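You operate a simulated robot arm through the tools that you are given. There is no shell and no other tool.

You are at the controls of a simulated robot arm. One attempt, no reset.

Task
Power the board up, but leave off the breaker that the fault display names.
Fine: brass key into its lock, main switch on, leak breaker on, then the other three.

Only the result counts: the job must be done as asked and must still hold three seconds after the hand-in. Knocking over, shifting, dropping, spilling or breaking anything else fails it.

Robot
A 6-joint arm with a two-finger parallel gripper, fixed in place. Base frame: the origin is at the foot of the arm, x ahead of it, y to its left, z up; the work surface is at about z = 0.9. Readings come in m, degrees, newtons and seconds.
With the tool pointing down near the work surface it reaches from about 0.24 to 0.66 m from the base axis. Its first joint turns from -66.0 to 66.0 degrees. Payload 2.9 kg.
The tool frame sits at the grasp point between the pads (the TCP): z along the fingers, y along the line on which they close. The tips reach 0.03 m beyond it. The gripper opens to 0.11 m. The fingers are 0.02 m wide and 0.01 m thick; the gripper's body (0.048 by 0.112 m) begins 0.055 m behind the TCP.
Orientation is told as [roll, pitch, yaw] about the base's x, y, z axes, in that order, counted from this pose: with the fingers straight down and closing along the base's y, the tool's x points along the base's -x, its y along +y and its z along -z.

Tools
- The arm moves only by the tool servo_tool. Its argument "plan" is a list of rows, each a list of 7 numbers: the closure, from 0 (fully open) to 1 (shut), then the shift along the tool's x, y, z in m, then the turn, a rotation vector about the tool's x, y, z in degrees. In form: [[gripper, dx, dy, dz, rx, ry, rz], ...]. A call has 1 to 20 rows; each row is the pose to reach, as a shift and turn from the pose commanded when the call began, along the tool's axes at that moment. Rows are played at 5 a second. More than 0.05 m and 8.6 degrees between two rows, or a gripper value outside its range, and nothing of the call is played. Where a pose cannot be reached the arm comes as near as it can. A force on the tool above 50 N (or 10 N above the force at the start of the call, whichever is more), or a blocked arm, ends the call early, and 0.2 s more pass. The fingers move at their own pace (about 0.108 m/s each) and stop on an object; they squeeze with about 36 N. The grip force told is the motor's: it shows also when the fingers shut on nothing. Time passes only in rows, and 0.2 s behind the last, so rows that repeat a pose let the fingers close. It gives the time, the measured TCP pose, the force on the tool (base axes), the opening and the grip force at its end, in the units of the frame above (readings bear some noise), with the torque about the TCP (base axes, N m) and any sound that the robot's microphone picked up.
- Cameras (640 x 400 px; columns grow to the right, rows downward): "scene" is fixed at [0.0717, 0.4337, 1.4226]; the picture's right is [-0.80, -0.60, 0.00], its down [-0.16, 0.22, -0.96] and it looks along [0.57, -0.77, -0.27] (base axes); focal length 361 px, centre (320, 200). "wrist" rides on the gripper at [0.072, 0.017, -0.103] in the tool frame; the picture's right is [-0.23, 0.97, 0.00], its down [-0.76, -0.18, -0.62] and it looks along [-0.61, -0.14, 0.78] (tool axes); focal length 222 px, centre (320, 200). There is no depth. A picture from a camera that has moved, and an enlarged one, comes with that camera's place and axes in the base frame and with its lens. The place of the scene camera against the robot may be out by one fixed shift of up to 0.018 m in any direction.
- grab_frame(camera): a new picture of that camera. No time passes.
- inspect(camera, box): a new picture of the part [left, top, right, bottom] of that camera's present view, enlarged. No time passes.
- finish_job(): hands the job in; it is judged then, once.

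Nothing tells you positions but the pictures and the camera data. Unless the task says otherwise, let go and move clear before handing in.

The tools are called after ">>>" by a JSON object that holds its "fn" and its "kwargs". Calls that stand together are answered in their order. servo_tool: Moves the arm, as the interface text tells. Its arguments: {"type":"object","properties":{"plan":{"type":"array","items":{"type":"array","items":{"type":"number"}}}},"required":["plan"]} The other tools are called the same way: grab_frame (camera) takes a picture; inspect (camera, box) takes an enlarged picture of a part of a camera's view; finish_job () hands the job in.

At the start:

```text
time: 0.0
ee_pos: [0.3799, -0.0792, 1.2831]
tool_rot: [0.0, 0.0, 0.0]
force: [0.2, 0.7, 0.8]
moment: [-0.03, -0.02, -0.02]
width: 0.1098
grasp_force: 0.1
```

scene: 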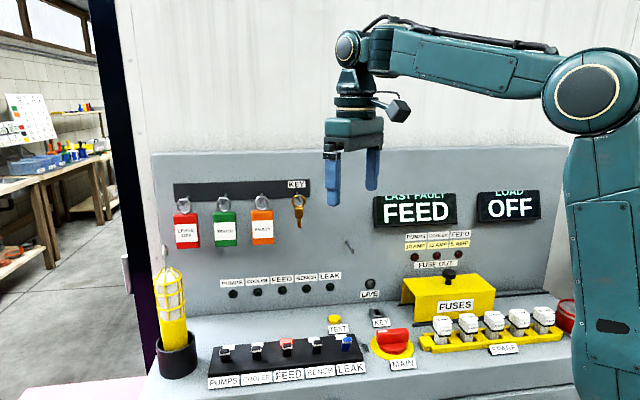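
wrist: 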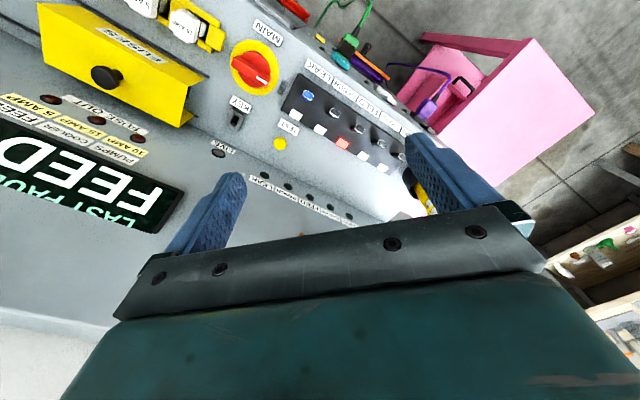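

I see a control board with a fault display reading "LAST FAULT FEED", a key hanging on a rack, a main rotary switch, and a row of five breakers (pumps, cooler, feed, bench, leak). I'll look closer at all parts before moving.

>>> {"fn": "inspect", "kwargs": {"camera": "scene", "box": [150, 160, 350, 285]}}

>>> {"fn": "inspect", "kwargs": {"camera": "scene", "box": [190, 290, 430, 400]}}

>>> {"fn": "inspect", "kwargs": {"camera": "scene", "box": [350, 180, 590, 370]}}

>>> {"fn": "inspect", "kwargs": {"camera": "wrist", "box": [200, 0, 460, 220]}}

```text
3.20 times, centred on (250, 222) of scene
camera zoom: at [0.0717, 0.4337, 1.4226], right [-0.8, -0.6, 0.0], down [-0.16, 0.22, -0.96], along [0.57, -0.77, -0.27], focal length 1154 px, centre (544, 128)
```

zoom: 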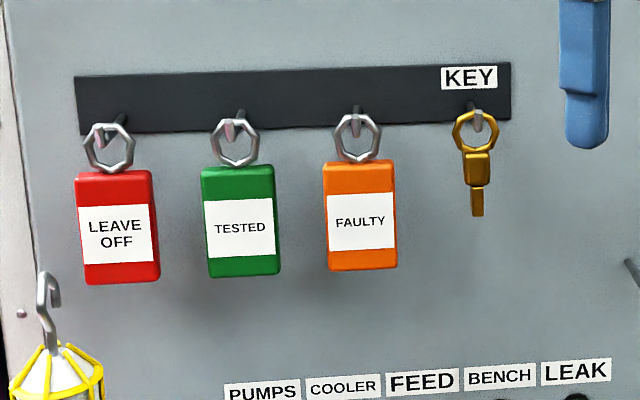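

```text
2.67 times, centred on (310, 345) of scene
camera zoom: at [0.0717, 0.4337, 1.4226], right [-0.8, -0.6, 0.0], down [-0.16, 0.22, -0.96], along [0.57, -0.77, -0.27], focal length 962 px, centre (347, -187)
```

zoom: 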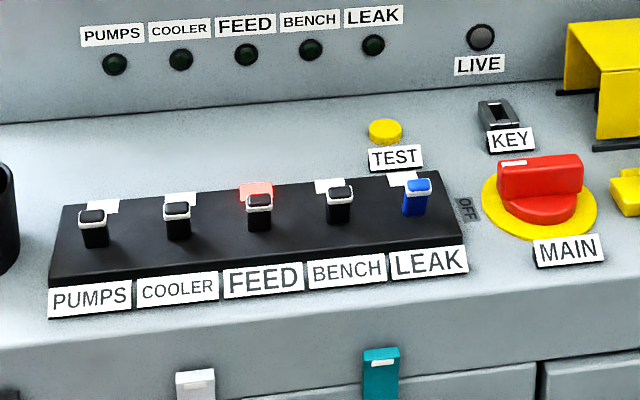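

```text
2.11 times, centred on (470, 275) of scene
camera zoom: at [0.0717, 0.4337, 1.4226], right [-0.8, -0.6, 0.0], down [-0.16, 0.22, -0.96], along [0.57, -0.77, -0.27], focal length 759 px, centre (4, 42)
```

zoom: 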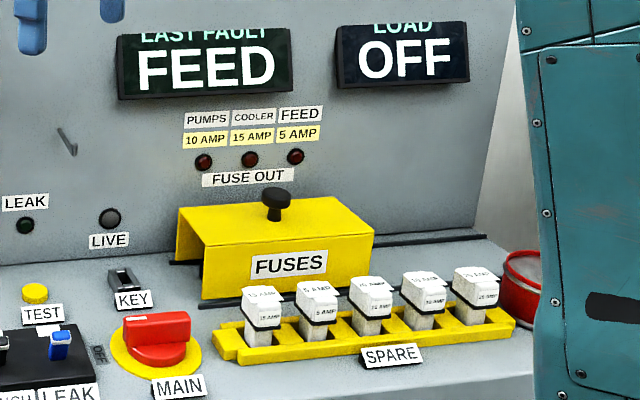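

```text
1.82 times, centred on (330, 110) of wrist
camera zoom: at [0.3082, -0.0616, 1.3865], right [0.23, 0.97, 0.0], down [0.76, -0.18, 0.62], along [0.61, -0.14, -0.78], focal length 404 px, centre (302, 364)
```

zoom: 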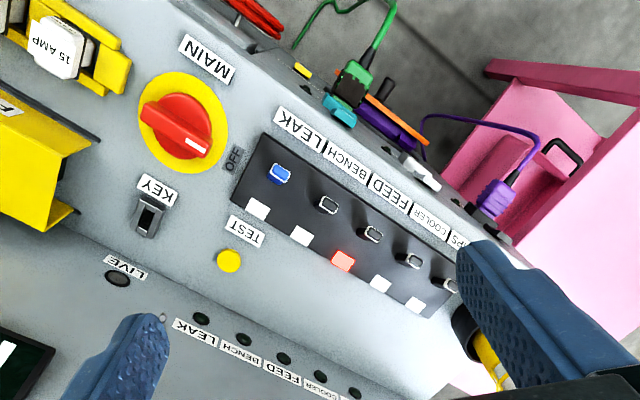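

The fault display names FEED, so FEED stays off. The board is turned about 45° to my base. I'll zoom in further on the lock, the key and the switch details.

>>> {"fn": "inspect", "kwargs": {"camera": "scene", "box": [355, 290, 425, 370]}}

>>> {"fn": "inspect", "kwargs": {"camera": "scene", "box": [270, 170, 330, 240]}}

>>> {"fn": "inspect", "kwargs": {"camera": "wrist", "box": [215, 25, 295, 165]}}

>>> {"fn": "inspect", "kwargs": {"camera": "wrist", "box": [270, 70, 420, 190]}}

>>> {"fn": "inspect", "kwargs": {"camera": "scene", "box": [200, 320, 370, 400]}}

```text
5.00 times, centred on (390, 330) of scene
camera zoom: at [0.0717, 0.4337, 1.4226], right [-0.8, -0.6, 0.0], down [-0.16, 0.22, -0.96], along [0.57, -0.77, -0.27], focal length 1803 px, centre (-30, -450)
```

zoom: 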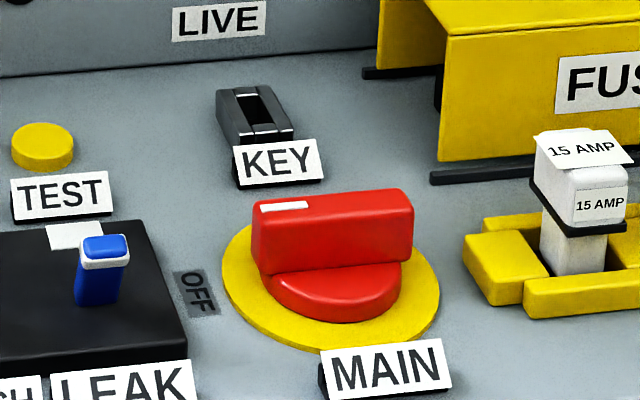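

```text
5.71 times, centred on (300, 205) of scene
camera zoom: at [0.0717, 0.4337, 1.4226], right [-0.8, -0.6, 0.0], down [-0.16, 0.22, -0.96], along [0.57, -0.77, -0.27], focal length 2061 px, centre (434, 171)
```

zoom: 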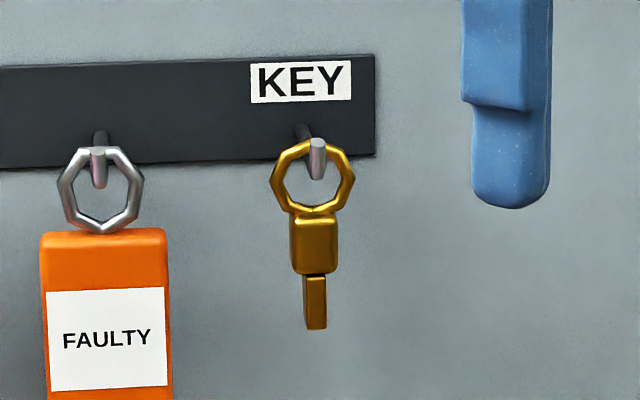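

```text
2.86 times, centred on (255, 95) of wrist
camera zoom: at [0.3082, -0.0616, 1.3865], right [0.23, 0.97, 0.0], down [0.76, -0.18, 0.62], along [0.61, -0.14, -0.78], focal length 635 px, centre (506, 500)
```

zoom: 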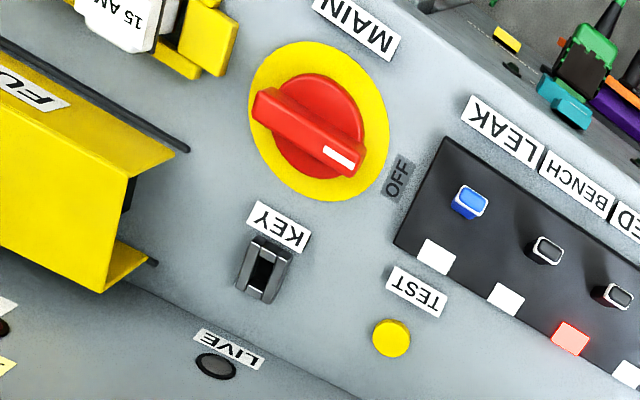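

```text
3.33 times, centred on (345, 130) of wrist
camera zoom: at [0.3082, -0.0616, 1.3865], right [0.23, 0.97, 0.0], down [0.76, -0.18, 0.62], along [0.61, -0.14, -0.78], focal length 740 px, centre (237, 433)
```

zoom: 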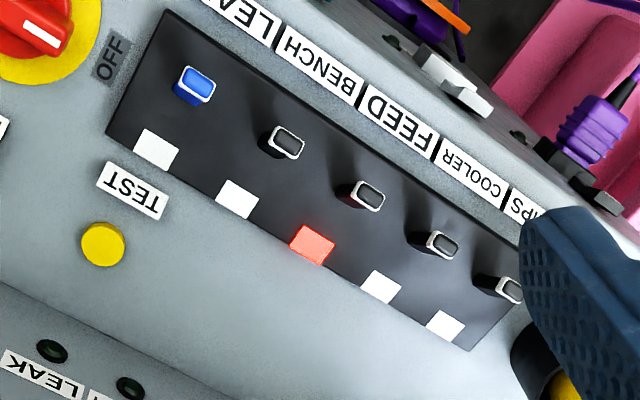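

```text
3.76 times, centred on (285, 360) of scene
camera zoom: at [0.0717, 0.4337, 1.4226], right [-0.8, -0.6, 0.0], down [-0.16, 0.22, -0.96], along [0.57, -0.77, -0.27], focal length 1358 px, centre (452, -402)
```

zoom: 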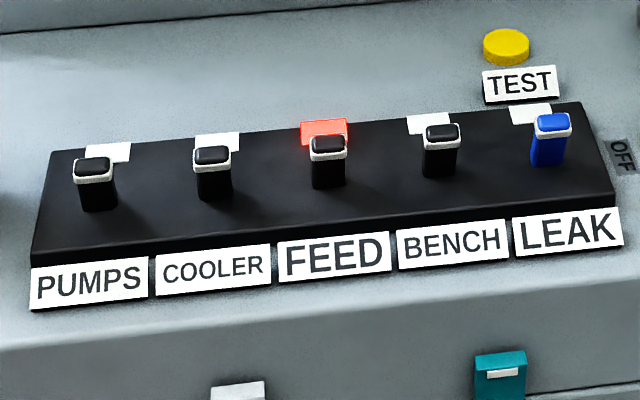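

Key, lock and lever details are getting clear: levers lean toward the operator side (off), and the main's mark points at OFF. I'll zoom tighter on the key blade and the lock slot before moving.

>>> {"fn": "inspect", "kwargs": {"camera": "scene", "box": [286, 190, 312, 232]}}

>>> {"fn": "inspect", "kwargs": {"camera": "scene", "box": [365, 300, 400, 330]}}

>>> {"fn": "inspect", "kwargs": {"camera": "scene", "box": [310, 20, 420, 210]}}

```text
9.52 times, centred on (299, 211) of scene
camera zoom: at [0.0717, 0.4337, 1.4226], right [-0.8, -0.6, 0.0], down [-0.16, 0.22, -0.96], along [0.57, -0.77, -0.27], focal length 3434 px, centre (520, 95)
```

zoom: 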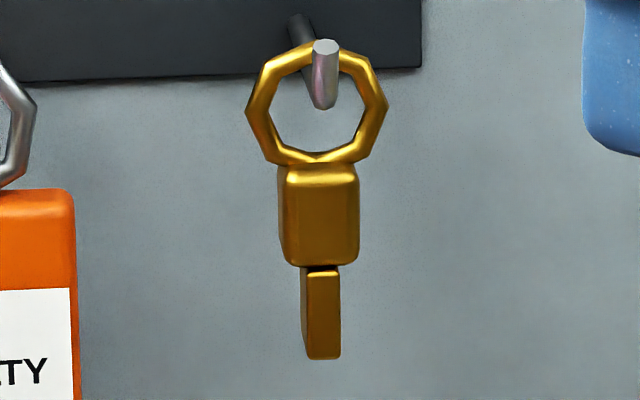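

```text
13.33 times, centred on (382, 315) of scene
camera zoom: at [0.0717, 0.4337, 1.4226], right [-0.8, -0.6, 0.0], down [-0.16, 0.22, -0.96], along [0.57, -0.77, -0.27], focal length 4808 px, centre (-513, -1333)
```

zoom: 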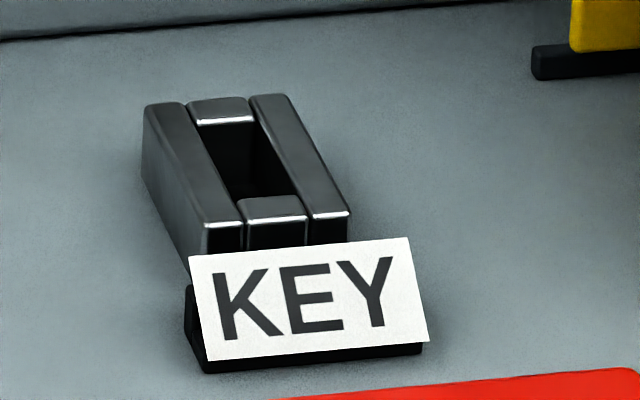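

```text
2.11 times, centred on (365, 115) of scene
camera zoom: at [0.0717, 0.4337, 1.4226], right [-0.8, -0.6, 0.0], down [-0.16, 0.22, -0.96], along [0.57, -0.77, -0.27], focal length 759 px, centre (225, 379)
```

zoom: 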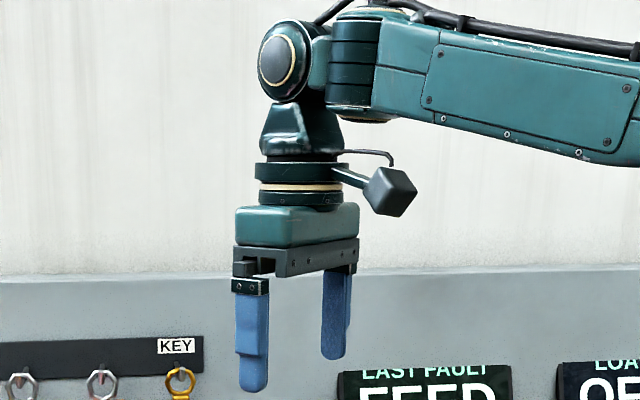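

The key hangs with its blade down, its ring on a hook of the back panel, and the lock's slot runs front-to-back on the desk. I want the gripper turned so its camera is on the upper side when it leans toward the panel, so I'll test turning the tool 135° in free space here.

>>> {"fn": "servo_tool", "kwargs": {"plan": [[0, 0, 0, 0, 0, 0, -8], [0, 0, 0, 0, 0, 0, -16], [0, 0, 0, 0, 0, 0, -24], [0, 0, 0, 0, 0, 0, -32], [0, 0, 0, 0, 0, 0, -40], [0, 0, 0, 0, 0, 0, -48], [0, 0, 0, 0, 0, 0, -56], [0, 0, 0, 0, 0, 0, -64], [0, 0, 0, 0, 0, 0, -72], [0, 0, 0, 0, 0, 0, -80], [0, 0, 0, 0, 0, 0, -88], [0, 0, 0, 0, 0, 0, -96], [0, 0, 0, 0, 0, 0, -104], [0, 0, 0, 0, 0, 0, -112], [0, 0, 0, 0, 0, 0, -120], [0, 0, 0, 0, 0, 0, -128], [0, 0, 0, 0, 0, 0, -135]]}}

```text
time: 3.6
ee_pos: [0.3801, -0.08, 1.2844]
tool_rot: [0.0, 0.0, 135.1]
force: [-0.2, -0.3, 0.9]
moment: [-0.01, 0.02, 0.01]
width: 0.1101
grasp_force: 0.1
```

The turn worked, so now I'll lean the tool 60° toward the panel about its closing axis, staying in place, and then look.

>>> {"fn": "servo_tool", "kwargs": {"plan": [[0, 0, 0, 0, 0, 7.5, 0], [0, 0, 0, 0, 0, 15, 0], [0, 0, 0, 0, 0, 22.5, 0], [0, 0, 0, 0, 0, 30, 0], [0, 0, 0, 0, 0, 37.5, 0], [0, 0, 0, 0, 0, 45, 0], [0, 0, 0, 0, 0, 52.5, 0], [0, 0, 0, 0, 0, 60, 0]]}}

>>> {"fn": "grab_frame", "kwargs": {"camera": "wrist"}}

>>> {"fn": "grab_frame", "kwargs": {"camera": "scene"}}

```text
time: 5.4
ee_pos: [0.457, -0.116, 1.4936]
tool_rot: [-3.2, 58.4, 135.2]
force: [0.1, 0.6, -0.1]
moment: [-0.01, 0.04, 0.0]
width: 0.1101
grasp_force: 0.2
out of reach, approached as far as the arm can: row 1, 2, 3, 4, 5, 6, 7, 8
```

```text
taken
camera wrist: at [0.4078, -0.0976, 1.6076], right [-0.74, -0.64, -0.22], down [-0.56, 0.76, -0.32], along [0.37, -0.11, -0.92], focal length 222 px, centre (320, 200)
```

wrist: 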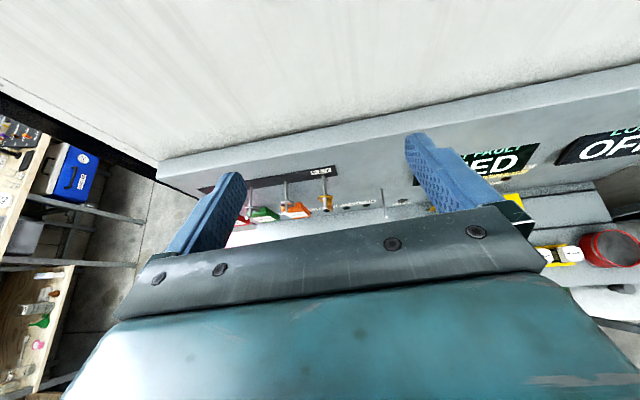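

```text
taken
```

scene: 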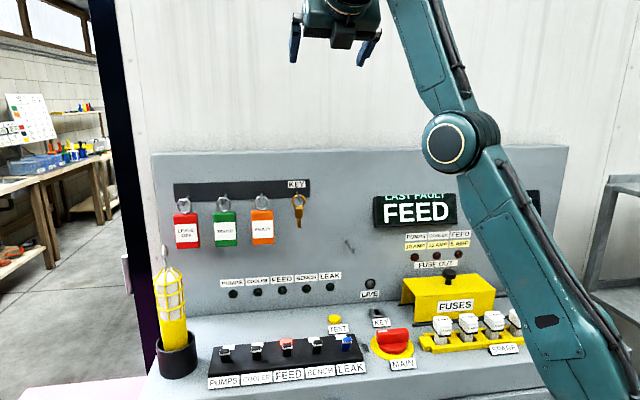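

The arm could not hold that tilt at that close-in spot and settled higher, at about [0.457, -0.116, 1.494]. I'll play one no-op row to learn what the commanded pose is now.

>>> {"fn": "servo_tool", "kwargs": {"plan": [[0, 0, 0, 0, 0, 0, 0]]}}

```text
time: 5.8
ee_pos: [0.4585, -0.1166, 1.4932]
tool_rot: [-3.3, 58.4, 135.0]
force: [-0.6, -0.6, 0.5]
moment: [0.02, -0.01, -0.02]
width: 0.1098
grasp_force: 0.0
```

The commanded pose has settled on the reached one. I take the key to hang near [0.595, -0.19, 1.165]; I'll move to about 10 cm short of it along the tool axis, straightening the tilt to 60° on the way.

>>> {"fn": "servo_tool", "kwargs": {"plan": [[0, -0.0255, -0.0041, 0.0251, -0.4, 0.2, 0], [0, -0.0511, -0.0083, 0.0502, -0.8, 0.4, 0], [0, -0.0766, -0.0124, 0.0753, -1.2, 0.6, 0], [0, -0.1022, -0.0166, 0.1005, -1.65, 0.8, 0], [0, -0.1277, -0.0207, 0.1256, -2.1, 1.0, 0], [0, -0.1532, -0.0248, 0.1507, -2.5, 1.2, 0], [0, -0.1788, -0.029, 0.1758, -2.9, 1.4, -0.1], [0, -0.2043, -0.0331, 0.2009, -3.3, 1.6, -0.1]]}}

>>> {"fn": "grab_frame", "kwargs": {"camera": "wrist"}}

>>> {"fn": "grab_frame", "kwargs": {"camera": "scene"}}

```text
time: 7.6
ee_pos: [0.5823, -0.0923, 1.3118]
tool_rot: [0.0, 42.4, 134.5]
force: [-0.3, 0.4, 1.0]
moment: [-0.01, 0.02, -0.05]
width: 0.1102
grasp_force: 0.0
out of reach, approached as far as the arm can: row 1, 2, 3, 4, 5, 6, 7, 8
```

```text
taken
camera wrist: at [0.5591, -0.0926, 1.4365], right [-0.81, -0.56, -0.15], down [-0.56, 0.83, -0.05], along [0.16, 0.04, -0.99], focal length 222 px, centre (320, 200)
```

wrist: 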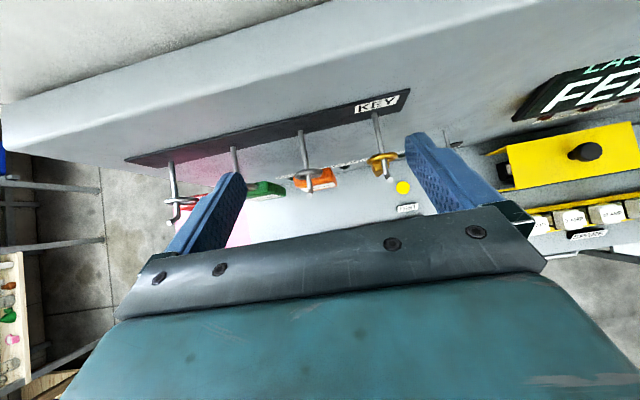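

```text
taken
```

scene: 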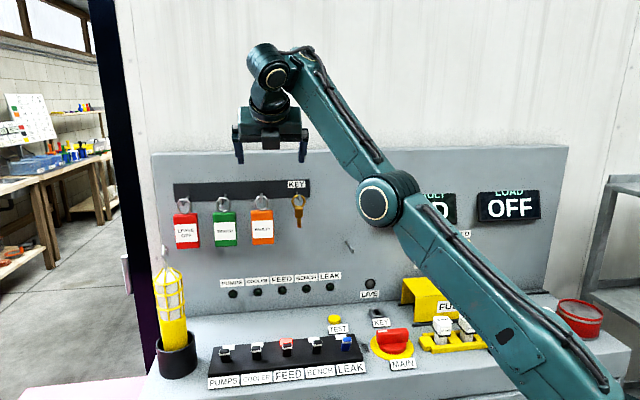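

The arm has bent its elbow downward and is stuck short of the tilt I asked for, so this posture is not what I want. I'll back away from the panel and up, setting the tool vertical again, and watch which way the elbow bends.

>>> {"fn": "servo_tool", "kwargs": {"plan": [[0, 0, 0.0072, -0.0246, 0, -7.07, 0], [0, 0, 0.0144, -0.0492, 0, -14.1, 0], [0, 0, 0.0216, -0.0738, 0, -21.2, 0], [0, 0.001, 0.0289, -0.0985, 0, -28.3, 0], [0, 0.001, 0.0361, -0.1231, 0, -35.3, 0], [0, 0.0014, 0.0433, -0.1477, 0, -42.4, 0]]}}

>>> {"fn": "grab_frame", "kwargs": {"camera": "scene"}}

```text
time: 9.0
ee_pos: [0.4352, -0.0534, 1.3462]
tool_rot: [0.0, -0.1, 134.6]
force: [-0.2, 0.1, 0.0]
moment: [0.0, -0.01, -0.05]
width: 0.1102
grasp_force: 0.1
out of reach, approached as far as the arm can: row 2, 3, 4, 5, 6
```

```text
taken
```

scene: 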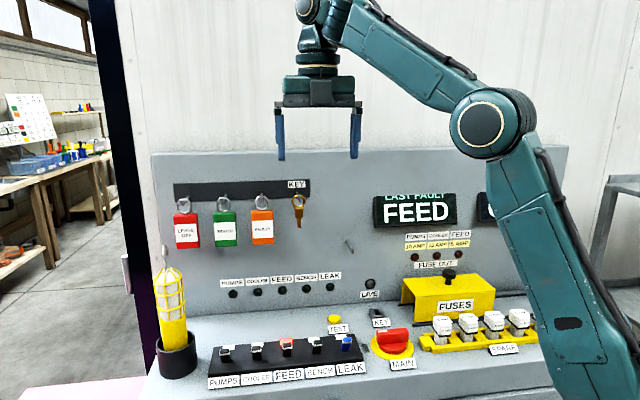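

Backing off brought the elbow up again (forearm now leans forward over the upper arm). I'll lower the vertical tool to bend the elbow properly, in clear space in front of the panel.

>>> {"fn": "servo_tool", "kwargs": {"plan": [[0, 0.009, 0.0045, 0.038, 0, 0, 0], [0, 0.018, 0.009, 0.076, 0, 0, 0], [0, 0.027, 0.0135, 0.114, 0, 0, 0], [0, 0.036, 0.018, 0.152, 0, 0, 0], [0, 0.044, 0.0223, 0.19, 0, 0, 0]]}}

>>> {"fn": "grab_frame", "kwargs": {"camera": "scene"}}

>>> {"fn": "grab_frame", "kwargs": {"camera": "wrist"}}

```text
time: 10.2
ee_pos: [0.4525, -0.097, 1.1549]
tool_rot: [0.2, -0.2, 134.6]
force: [0.2, -0.4, 1.2]
moment: [-0.01, -0.01, 0.02]
width: 0.11
grasp_force: 0.0
```

```text
taken
```

scene: 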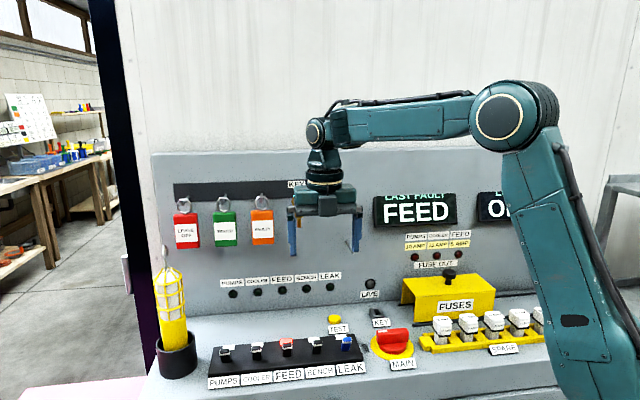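

```text
taken
camera wrist: at [0.4931, -0.1602, 1.2582], right [-0.85, -0.52, 0.0], down [-0.41, 0.67, 0.63], along [-0.33, 0.53, -0.78], focal length 222 px, centre (320, 200)
```

wrist: 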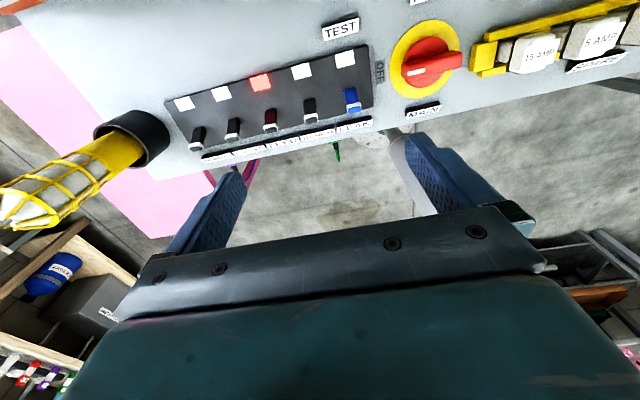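

Now the elbow is bent upward and the tool is vertical. I'll test a small 12° lean toward the panel here to see whether this orientation can tilt at all.

>>> {"fn": "servo_tool", "kwargs": {"plan": [[0, 0, 0, 0, 0, 6, 0], [0, 0, 0, 0, 0, 12, 0]]}}

```text
time: 10.8
ee_pos: [0.4525, -0.0975, 1.1565]
tool_rot: [0.2, 11.9, 134.7]
force: [-1.1, -0.5, -0.2]
moment: [-0.01, -0.01, 0.01]
width: 0.11
grasp_force: 0.0
```

The lean works here. I'll continue to 36° and check again.

>>> {"fn": "servo_tool", "kwargs": {"plan": [[0, 0, 0, 0, 0, 6, 0], [0, 0, 0, 0, 0, 12, 0], [0, 0, 0, 0, 0, 18, 0], [0, 0, 0, 0, 0, 24, 0]]}}

```text
time: 11.8
ee_pos: [0.452, -0.0984, 1.1572]
tool_rot: [0.2, 35.8, 134.7]
force: [0.4, -0.3, 0.0]
moment: [-0.01, -0.05, 0.0]
width: 0.1101
grasp_force: 0.1
```

Still fine at 36°. I'll continue to 60° while easing 4 cm toward the panel.

>>> {"fn": "servo_tool", "kwargs": {"plan": [[0, 0.008, 0, 0.006, 0, 6, 0], [0, 0.016, 0, 0.012, 0, 12, 0], [0, 0.024, 0, 0.018, 0, 18, 0], [0, 0.0324, 0, 0.0234, 0, 24, 0]]}}

>>> {"fn": "grab_frame", "kwargs": {"camera": "wrist"}}

>>> {"fn": "grab_frame", "kwargs": {"camera": "scene"}}

```text
time: 12.8
ee_pos: [0.4802, -0.1269, 1.1573]
tool_rot: [0.4, 59.8, 134.9]
force: [-0.2, -0.8, 1.0]
moment: [0.01, 0.01, 0.01]
width: 0.1098
grasp_force: 0.1
```

```text
taken
camera wrist: at [0.4316, -0.0998, 1.272], right [-0.77, -0.6, -0.19], down [-0.52, 0.78, -0.35], along [0.36, -0.17, -0.92], focal length 222 px, centre (320, 200)
```

wrist: 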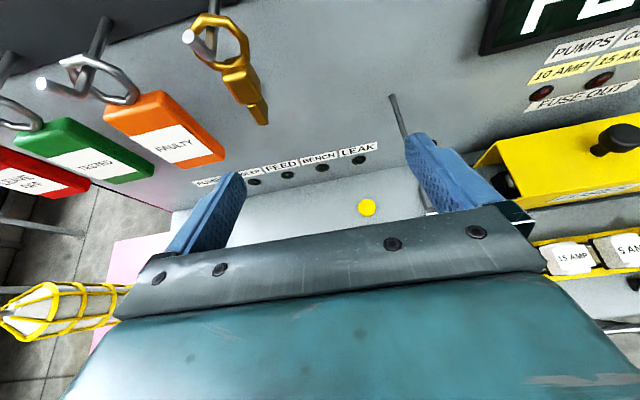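

```text
taken
```

scene: 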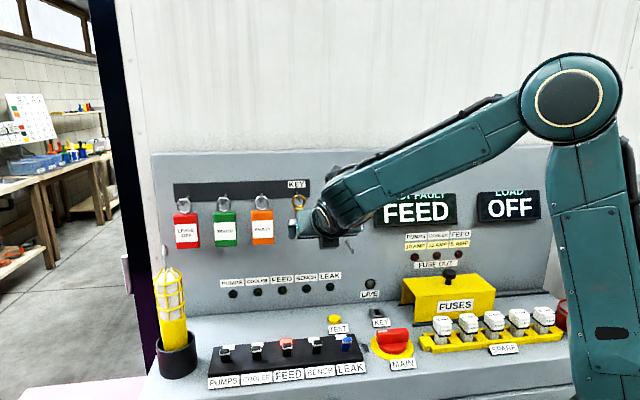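

Now the wrist camera sees the key, and the 60° tilt is held at [0.480, -0.127, 1.157]. I'll zoom in to place the key precisely.

>>> {"fn": "inspect", "kwargs": {"camera": "wrist", "box": [160, 0, 300, 140]}}

>>> {"fn": "inspect", "kwargs": {"camera": "wrist", "box": [330, 60, 450, 180]}}

>>> {"fn": "inspect", "kwargs": {"camera": "scene", "box": [270, 170, 400, 270]}}

```text
2.86 times, centred on (230, 70) of wrist
camera zoom: at [0.4316, -0.0998, 1.272], right [-0.77, -0.6, -0.19], down [-0.52, 0.78, -0.35], along [0.36, -0.17, -0.92], focal length 635 px, centre (577, 571)
```

zoom: 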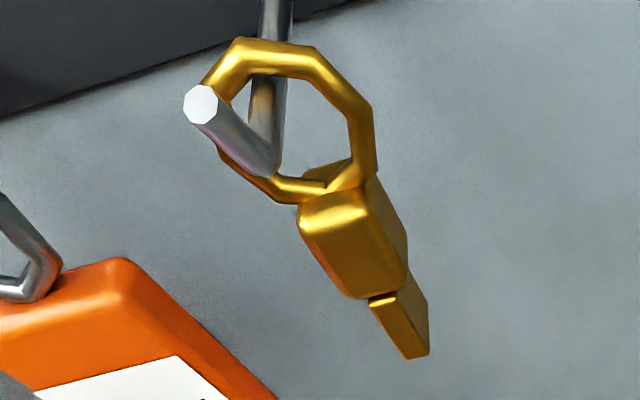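

```text
3.33 times, centred on (390, 120) of wrist
camera zoom: at [0.4316, -0.0998, 1.272], right [-0.77, -0.6, -0.19], down [-0.52, 0.78, -0.35], along [0.36, -0.17, -0.92], focal length 740 px, centre (87, 467)
```

zoom: 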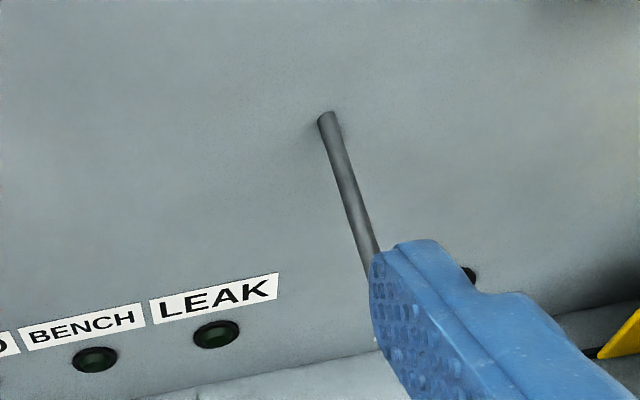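

```text
4.00 times, centred on (335, 220) of scene
camera zoom: at [0.0717, 0.4338, 1.4226], right [-0.8, -0.6, 0.0], down [-0.16, 0.22, -0.96], along [0.57, -0.77, -0.27], focal length 1442 px, centre (260, 120)
```

zoom: 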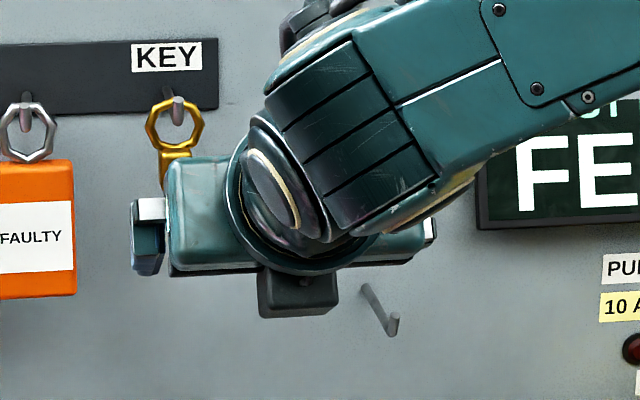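

The key hangs behind an upturned hook tip, near e.g. [0.562, -0.152, 1.175] (block centre), with the FAULTY tag about 9 cm to its left. I'll narrow the fingers to ~5 cm and line up ~7 cm short of the block for a second view.

>>> {"fn": "servo_tool", "kwargs": {"plan": [[0.5, 0.0178, -0.0133, -0.0045, 0, 0, 0], [0.5, 0.0356, -0.0267, -0.009, 0, 0, 0], [0.5, 0.0534, -0.04, -0.0135, 0, 0.2, 0], [0.5, 0.0534, -0.04, -0.0135, 0, 0.2, 0]]}}

>>> {"fn": "grab_frame", "kwargs": {"camera": "wrist"}}

>>> {"fn": "grab_frame", "kwargs": {"camera": "scene"}}

```text
time: 13.8
ee_pos: [0.5184, -0.1093, 1.2119]
tool_rot: [0.3, 60.0, 135.0]
force: [-0.7, -0.3, 0.3]
moment: [0.01, -0.01, -0.03]
width: 0.055
grasp_force: 0.1
```

```text
taken
camera wrist: at [0.4694, -0.0823, 1.3248], right [-0.77, -0.6, -0.19], down [-0.52, 0.78, -0.35], along [0.36, -0.17, -0.92], focal length 222 px, centre (320, 200)
```

wrist: 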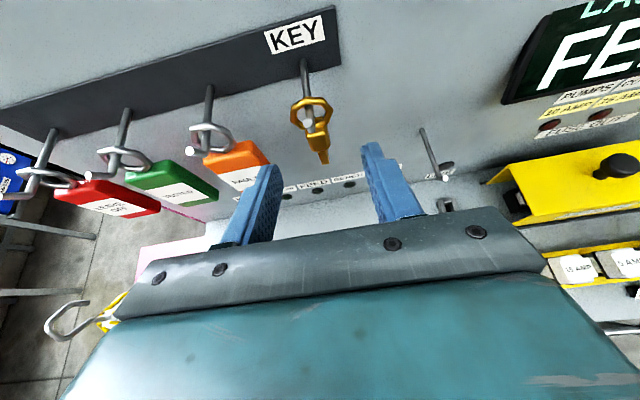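

```text
taken
```

scene: 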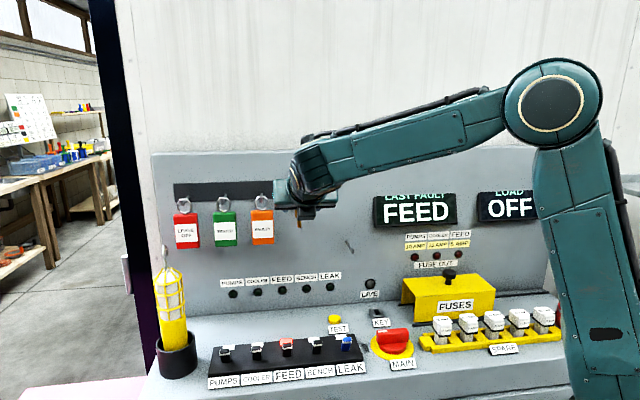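

>>> {"fn": "inspect", "kwargs": {"camera": "wrist", "box": [270, 55, 370, 175]}}

>>> {"fn": "inspect", "kwargs": {"camera": "wrist", "box": [210, 60, 450, 230]}}

```text
3.33 times, centred on (320, 115) of wrist
camera zoom: at [0.4694, -0.0823, 1.3248], right [-0.77, -0.6, -0.19], down [-0.52, 0.78, -0.35], along [0.36, -0.17, -0.92], focal length 740 px, centre (320, 483)
```

zoom: 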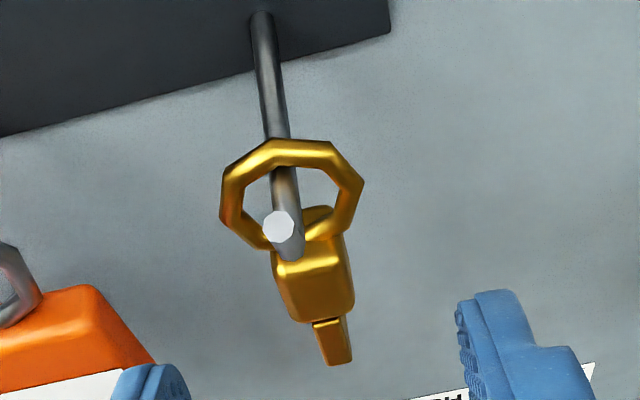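

```text
2.35 times, centred on (330, 145) of wrist
camera zoom: at [0.4694, -0.0823, 1.3248], right [-0.77, -0.6, -0.19], down [-0.52, 0.78, -0.35], along [0.36, -0.17, -0.92], focal length 523 px, centre (296, 329)
```

zoom: 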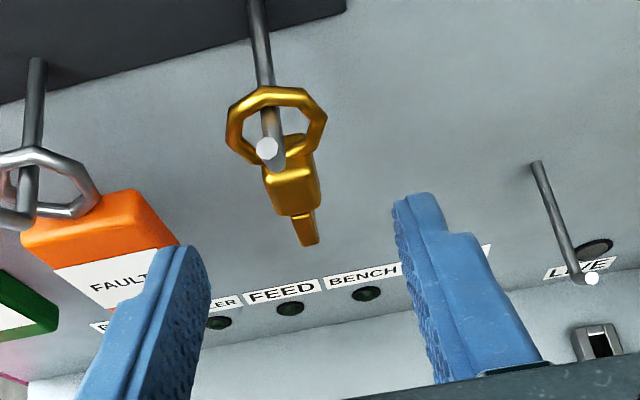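

The two wrist views agree: block centre about [0.564, -0.153, 1.176], hook tip top at z≈1.218, ring needs lifting ~13 mm to clear the tip. Before grasping, I'll do a dry run to the lock in this same tilt to make sure it is reachable and to measure the lock.

>>> {"fn": "servo_tool", "kwargs": {"plan": [[0.5, -0.0411, 0, 0.0237, 0, 0, 0], [0.5, -0.0823, 0, 0.0475, 0, 0, 0], [0.5, -0.1234, 0, 0.0712, 0, 0, 0], [0.5, -0.1645, 0, 0.095, 0, 0, 0]]}}

>>> {"fn": "grab_frame", "kwargs": {"camera": "scene"}}

>>> {"fn": "grab_frame", "kwargs": {"camera": "wrist"}}

```text
time: 14.8
ee_pos: [0.516, -0.108, 1.0178]
tool_rot: [0.3, 60.0, 134.8]
force: [-0.5, -0.6, -0.5]
moment: [0.01, -0.02, 0.01]
width: 0.055
grasp_force: 0.0
```

```text
taken
```

scene: 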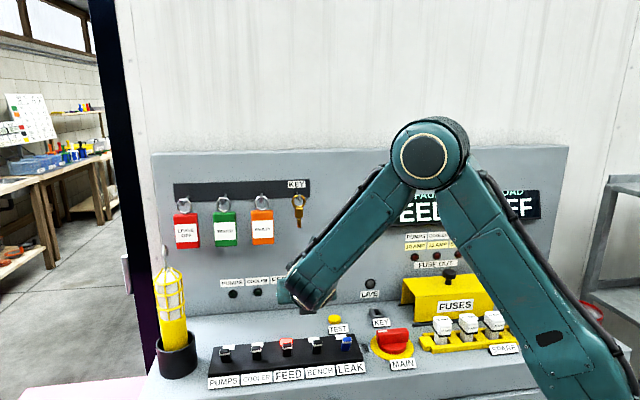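

```text
taken
camera wrist: at [0.469, -0.0821, 1.1326], right [-0.77, -0.6, -0.19], down [-0.52, 0.78, -0.35], along [0.36, -0.17, -0.92], focal length 222 px, centre (320, 200)
```

wrist: 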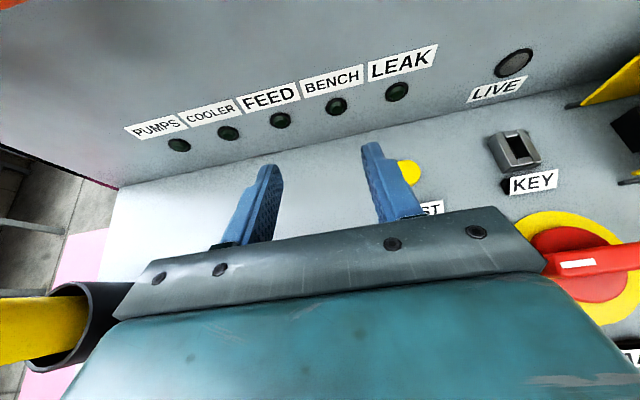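

Descent is fine. Next I'll cross sideways to above the lock (below and in front of the empty peg), about 8 cm above it.

>>> {"fn": "servo_tool", "kwargs": {"plan": [[0.5, 0, 0.036, 0, 0, 0, 0], [0.5, 0, 0.072, 0, 0, 0, 0], [0.5, 0, 0.108, 0, 0, 0, 0], [0.5, 0.007, 0.144, 0.012, 0, 0, 0], [0.5, 0.015, 0.18, 0.026, 0, 0, 0]]}}

>>> {"fn": "grab_frame", "kwargs": {"camera": "scene"}}

>>> {"fn": "grab_frame", "kwargs": {"camera": "wrist"}}

```text
time: 16.0
ee_pos: [0.4129, -0.2593, 1.0214]
tool_rot: [0.4, 60.0, 134.9]
force: [-0.3, -0.1, -0.5]
moment: [0.0, 0.02, 0.04]
width: 0.0547
grasp_force: 0.0
```

```text
taken
```

scene: 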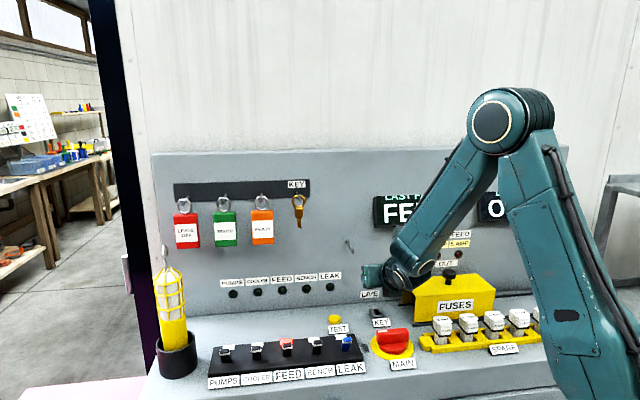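

```text
taken
camera wrist: at [0.3645, -0.2322, 1.1346], right [-0.77, -0.6, -0.19], down [-0.52, 0.78, -0.35], along [0.36, -0.17, -0.92], focal length 222 px, centre (320, 200)
```

wrist: 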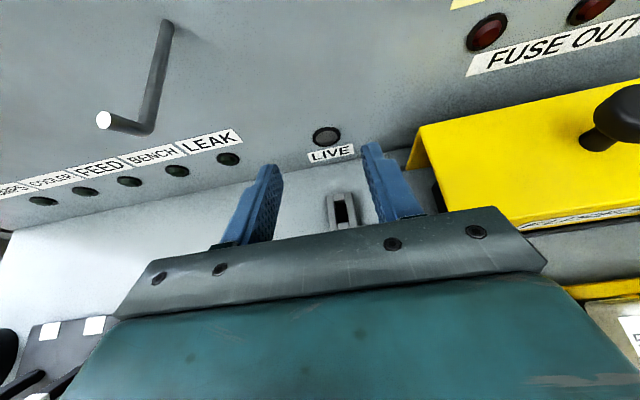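

Reachable, and the lock is between the fingers. I'll zoom to measure its position and the fuse cover clearance.

>>> {"fn": "inspect", "kwargs": {"camera": "wrist", "box": [290, 130, 400, 240]}}

>>> {"fn": "inspect", "kwargs": {"camera": "scene", "box": [340, 230, 480, 340]}}

```text
3.64 times, centred on (345, 185) of wrist
camera zoom: at [0.3645, -0.2322, 1.1346], right [-0.77, -0.6, -0.19], down [-0.52, 0.78, -0.35], along [0.36, -0.17, -0.92], focal length 808 px, centre (229, 254)
```

zoom: 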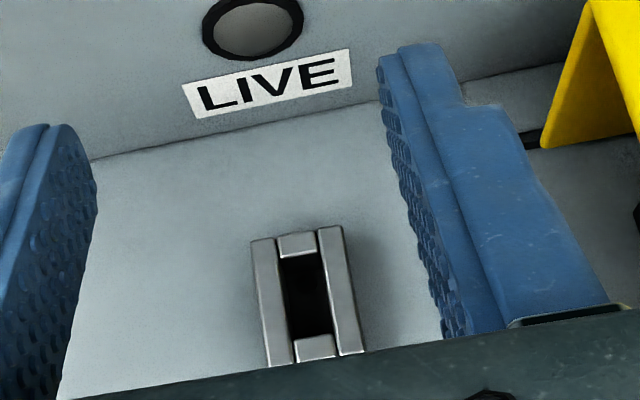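

```text
3.64 times, centred on (410, 285) of scene
camera zoom: at [0.0717, 0.4338, 1.4226], right [-0.8, -0.6, 0.0], down [-0.16, 0.22, -0.96], along [0.57, -0.77, -0.27], focal length 1311 px, centre (-7, -109)
```

zoom: 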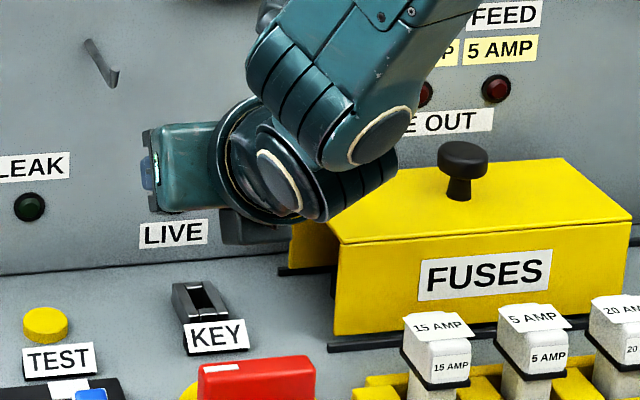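

The lock slot centre is near e1≈0.106, e2≈0.495 in board axes (base ≈ [0.425, -0.275]). I'll drop another 4.5 cm here with the empty gripper to confirm clearance and refine the measurement.

>>> {"fn": "servo_tool", "kwargs": {"plan": [[0.5, -0.013, 0, 0.0075, 0.2, 0, 0], [0.5, -0.026, 0, 0.015, 0.4, 0, 0], [0.5, -0.039, 0, 0.0225, 0.4, 0, 0], [0.5, -0.039, 0, 0.0225, 0.4, 0, 0]]}}

>>> {"fn": "inspect", "kwargs": {"camera": "wrist", "box": [270, 120, 420, 240]}}

>>> {"fn": "inspect", "kwargs": {"camera": "scene", "box": [340, 230, 480, 370]}}

```text
time: 17.0
ee_pos: [0.4121, -0.2545, 0.9759]
tool_rot: [-0.1, 60.0, 134.9]
force: [-0.4, 0.1, 0.1]
moment: [0.0, -0.01, -0.05]
width: 0.055
grasp_force: 0.1
```

```text
3.33 times, centred on (345, 180) of wrist
camera zoom: at [0.3638, -0.2289, 1.09], right [-0.77, -0.61, -0.2], down [-0.52, 0.78, -0.35], along [0.36, -0.16, -0.92], focal length 740 px, centre (237, 267)
```

zoom: 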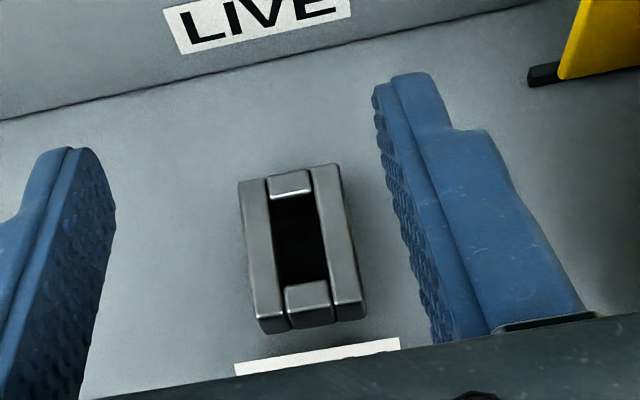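

```text
2.86 times, centred on (410, 300) of scene
camera zoom: at [0.0718, 0.4337, 1.4226], right [-0.8, -0.6, 0.0], down [-0.16, 0.22, -0.96], along [0.57, -0.77, -0.27], focal length 1030 px, centre (63, -86)
```

zoom: 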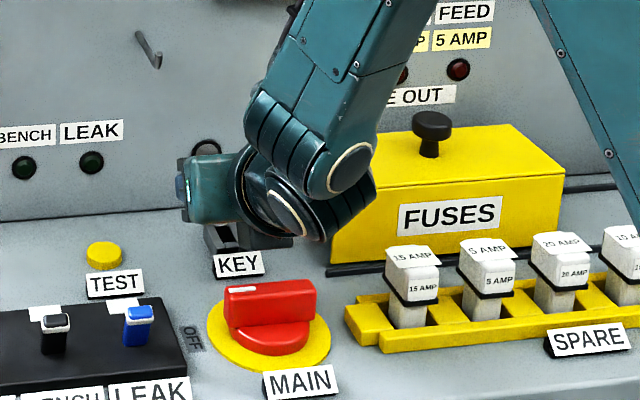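

The lock is now centred between the fingers with room on all sides. The position reading shifted a few mm more than I expected, so I'll take a no-op reading to judge the noise.

>>> {"fn": "servo_tool", "kwargs": {"plan": [[0.5, 0, 0, 0, 0, 0, 0]]}}

>>> {"fn": "inspect", "kwargs": {"camera": "wrist", "box": [310, 150, 370, 230]}}

>>> {"fn": "servo_tool", "kwargs": {"plan": [[0.5, 0, 0, 0, 0, 0, 0]]}}

```text
time: 17.4
ee_pos: [0.4134, -0.2543, 0.9759]
tool_rot: [0.0, 60.0, 134.9]
force: [0.2, -0.3, 0.7]
moment: [-0.03, -0.03, 0.0]
width: 0.0549
grasp_force: 0.0
```

```text
5.00 times, centred on (340, 190) of wrist
camera zoom: at [0.3637, -0.229, 1.0901], right [-0.77, -0.61, -0.2], down [-0.52, 0.78, -0.35], along [0.36, -0.16, -0.92], focal length 1111 px, centre (220, 250)
```

zoom: 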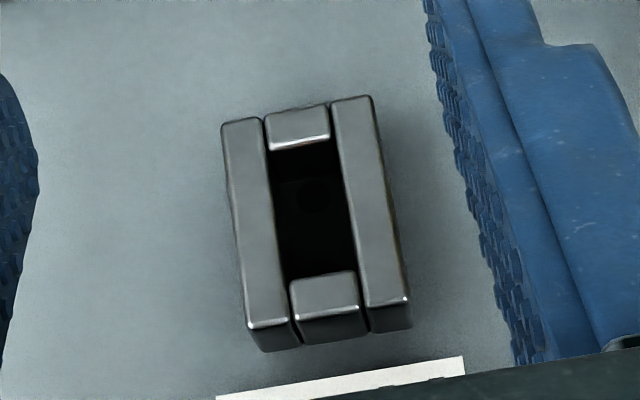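

```text
time: 17.8
ee_pos: [0.4117, -0.2549, 0.9755]
tool_rot: [0.0, 60.1, 135.0]
force: [-0.4, 0.3, 0.0]
moment: [0.03, -0.04, 0.0]
width: 0.0548
grasp_force: 0.1
```

Noise is about 1 mm. Lock slot centre: e1≈0.106, e2≈0.496, top z≈0.91, slot ≈11×26 mm, aligned with the board axes. Now I go back by the same route to the pre-grasp point in front of the key.

>>> {"fn": "servo_tool", "kwargs": {"plan": [[0.5, 0.0239, 0, -0.0427, 0, 0, 0], [0.5, 0.0239, -0.0446, -0.0427, 0, 0, 0], [0.5, 0.0239, -0.0892, -0.0427, 0, 0, 0], [0.5, 0.0239, -0.1338, -0.0427, 0, 0, 0], [0.5, 0.0239, -0.1784, -0.0427, 0, 0, 0], [0.5, 0.0652, -0.1784, -0.0666, 0, 0, 0], [0.5, 0.1066, -0.1784, -0.0904, 0, 0, 0], [0.5, 0.1479, -0.1784, -0.1143, 0, 0, 0], [0.5, 0.1893, -0.1784, -0.1382, 0, 0, 0], [0.5, 0.1893, -0.1784, -0.1382, 0, 0, 0]]}}

>>> {"fn": "inspect", "kwargs": {"camera": "wrist", "box": [270, 55, 370, 175]}}

>>> {"fn": "servo_tool", "kwargs": {"plan": [[0.5, 0, 0, 0, 0, 0, 0]]}}

```text
time: 20.0
ee_pos: [0.521, -0.1115, 1.2099]
tool_rot: [0.0, 60.0, 134.9]
force: [0.4, 0.2, -0.3]
moment: [0.01, 0.03, 0.0]
width: 0.0548
grasp_force: 0.1
```

```text
3.33 times, centred on (320, 115) of wrist
camera zoom: at [0.4725, -0.0855, 1.3238], right [-0.77, -0.61, -0.2], down [-0.52, 0.78, -0.35], along [0.36, -0.16, -0.92], focal length 740 px, centre (320, 483)
```

zoom: 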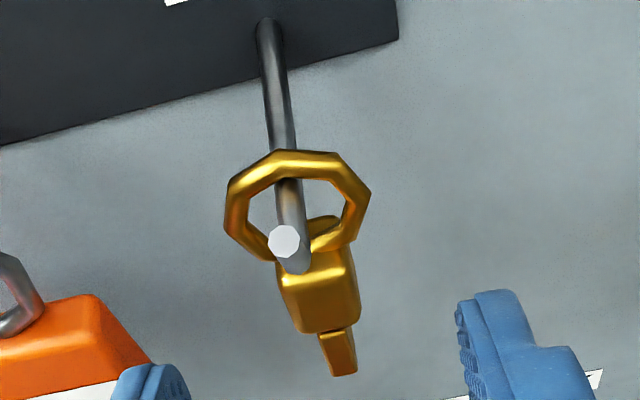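

```text
time: 20.4
ee_pos: [0.5216, -0.1116, 1.2086]
tool_rot: [0.0, 60.0, 134.9]
force: [-0.9, 0.4, -0.6]
moment: [0.01, -0.02, -0.03]
width: 0.055
grasp_force: 0.2
```

The key is where I expected (e1≈0.291, front at e2≈0.502). I'll advance most of the way with a ~4.5 cm opening and check the alignment of the fingertips with the block.

>>> {"fn": "servo_tool", "kwargs": {"plan": [[0.6, 0, -0.0013, 0.012, 0, 0, 0], [0.6, 0, -0.0013, 0.024, 0, 0, 0], [0.6, 0, -0.0013, 0.036, 0, 0, 0], [0.6, 0, -0.0013, 0.036, 0, 0, 0]]}}

>>> {"fn": "inspect", "kwargs": {"camera": "wrist", "box": [250, 70, 410, 210]}}

>>> {"fn": "inspect", "kwargs": {"camera": "scene", "box": [240, 160, 360, 260]}}

```text
time: 21.4
ee_pos: [0.5443, -0.1344, 1.1902]
tool_rot: [0.1, 60.0, 135.0]
force: [-0.3, -0.4, -0.2]
moment: [0.0, -0.01, -0.02]
width: 0.0439
grasp_force: 0.0
```

```text
2.86 times, centred on (330, 140) of wrist
camera zoom: at [0.4957, -0.108, 1.3046], right [-0.77, -0.61, -0.2], down [-0.52, 0.78, -0.35], along [0.36, -0.16, -0.92], focal length 635 px, centre (291, 371)
```

zoom: 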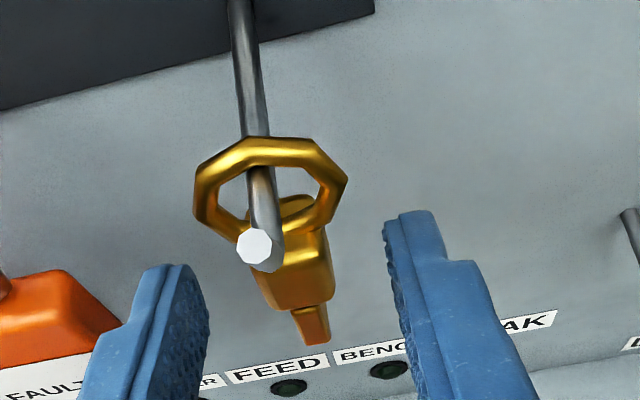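

```text
4.00 times, centred on (300, 210) of scene
camera zoom: at [0.0718, 0.4337, 1.4226], right [-0.8, -0.6, 0.0], down [-0.16, 0.22, -0.96], along [0.57, -0.77, -0.27], focal length 1442 px, centre (400, 160)
```

zoom: 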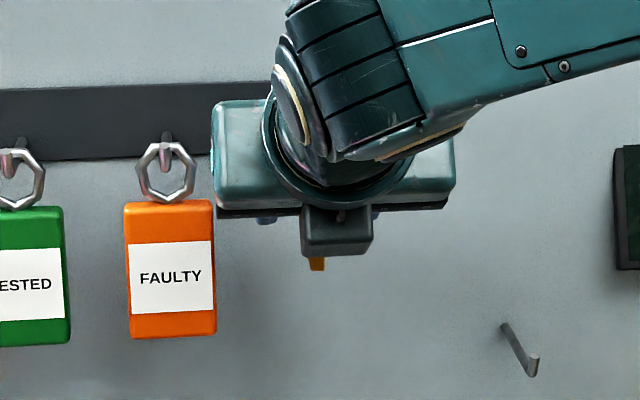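

Fingertips straddle the block evenly. I'll advance the last 12.5 mm and close on the block.

>>> {"fn": "servo_tool", "kwargs": {"plan": [[0.6, 0, 0, 0.0065, 0, 0, 0], [0.6, 0, 0, 0.0125, 0, 0, 0], [0.7, 0, 0, 0.0125, 0, 0, 0], [0.78, 0, 0, 0.0125, 0, 0, 0], [0.84, 0, 0, 0.0125, 0, 0, 0], [1, 0, 0, 0.0125, 0, 0, 0], [1, 0, 0, 0.0125, 0, 0, 0], [1, 0, 0, 0.0125, 0, 0, 0]]}}

>>> {"fn": "inspect", "kwargs": {"camera": "wrist", "box": [250, 70, 410, 210]}}

```text
time: 23.2
ee_pos: [0.5515, -0.1414, 1.1846]
tool_rot: [0.1, 60.0, 135.0]
force: [0.1, -0.8, 0.0]
moment: [0.02, 0.01, 0.05]
width: 0.0167
grasp_force: 35.8
```

```text
2.86 times, centred on (330, 140) of wrist
camera zoom: at [0.5031, -0.116, 1.2986], right [-0.77, -0.61, -0.2], down [-0.52, 0.78, -0.35], along [0.36, -0.16, -0.92], focal length 635 px, centre (291, 371)
```

zoom: 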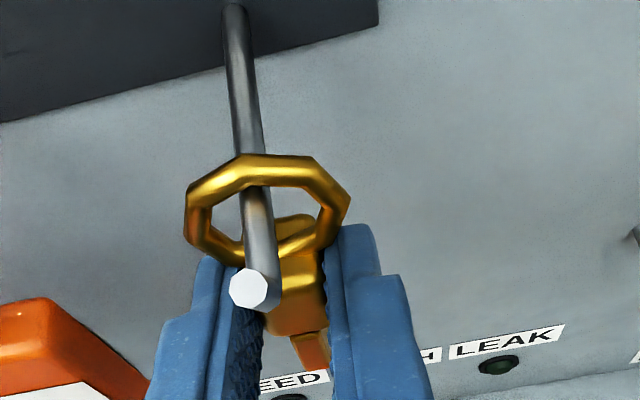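

The block is held (width 16.7 mm, 36 N). I'll lift straight up 12 mm slowly and look at the ring relative to the hook tip.

>>> {"fn": "servo_tool", "kwargs": {"plan": [[1, 0.0035, 0, -0.002, 0, 0, 0], [1, 0.007, 0, -0.004, 0, 0, 0], [1, 0.0104, 0, -0.006, 0, 0, 0], [1, 0.0104, 0, -0.006, 0, 0, 0]]}}

>>> {"fn": "inspect", "kwargs": {"camera": "wrist", "box": [250, 70, 410, 210]}}

>>> {"fn": "inspect", "kwargs": {"camera": "scene", "box": [270, 170, 330, 230]}}

```text
time: 24.2
ee_pos: [0.5505, -0.1428, 1.1956]
tool_rot: [0.0, 60.0, 134.9]
force: [-0.8, 0.0, -0.8]
moment: [0.0, 0.0, 0.01]
width: 0.0165
grasp_force: 36.0
```

```text
2.86 times, centred on (330, 140) of wrist
camera zoom: at [0.5023, -0.1161, 1.3098], right [-0.77, -0.61, -0.2], down [-0.52, 0.78, -0.35], along [0.36, -0.16, -0.92], focal length 635 px, centre (291, 371)
```

zoom: 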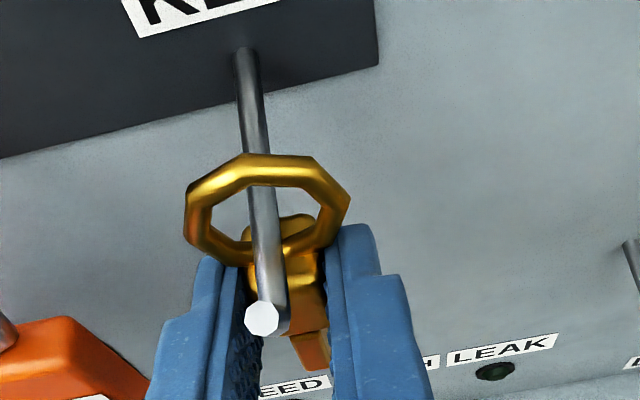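

```text
6.67 times, centred on (300, 200) of scene
camera zoom: at [0.0718, 0.4337, 1.4226], right [-0.8, -0.6, 0.0], down [-0.16, 0.22, -0.96], along [0.57, -0.77, -0.27], focal length 2404 px, centre (453, 200)
```

zoom: 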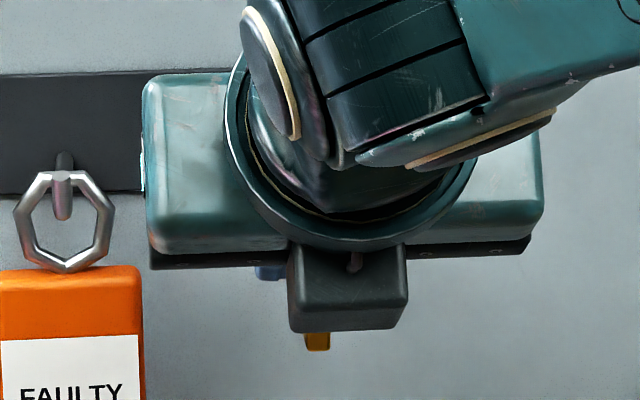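

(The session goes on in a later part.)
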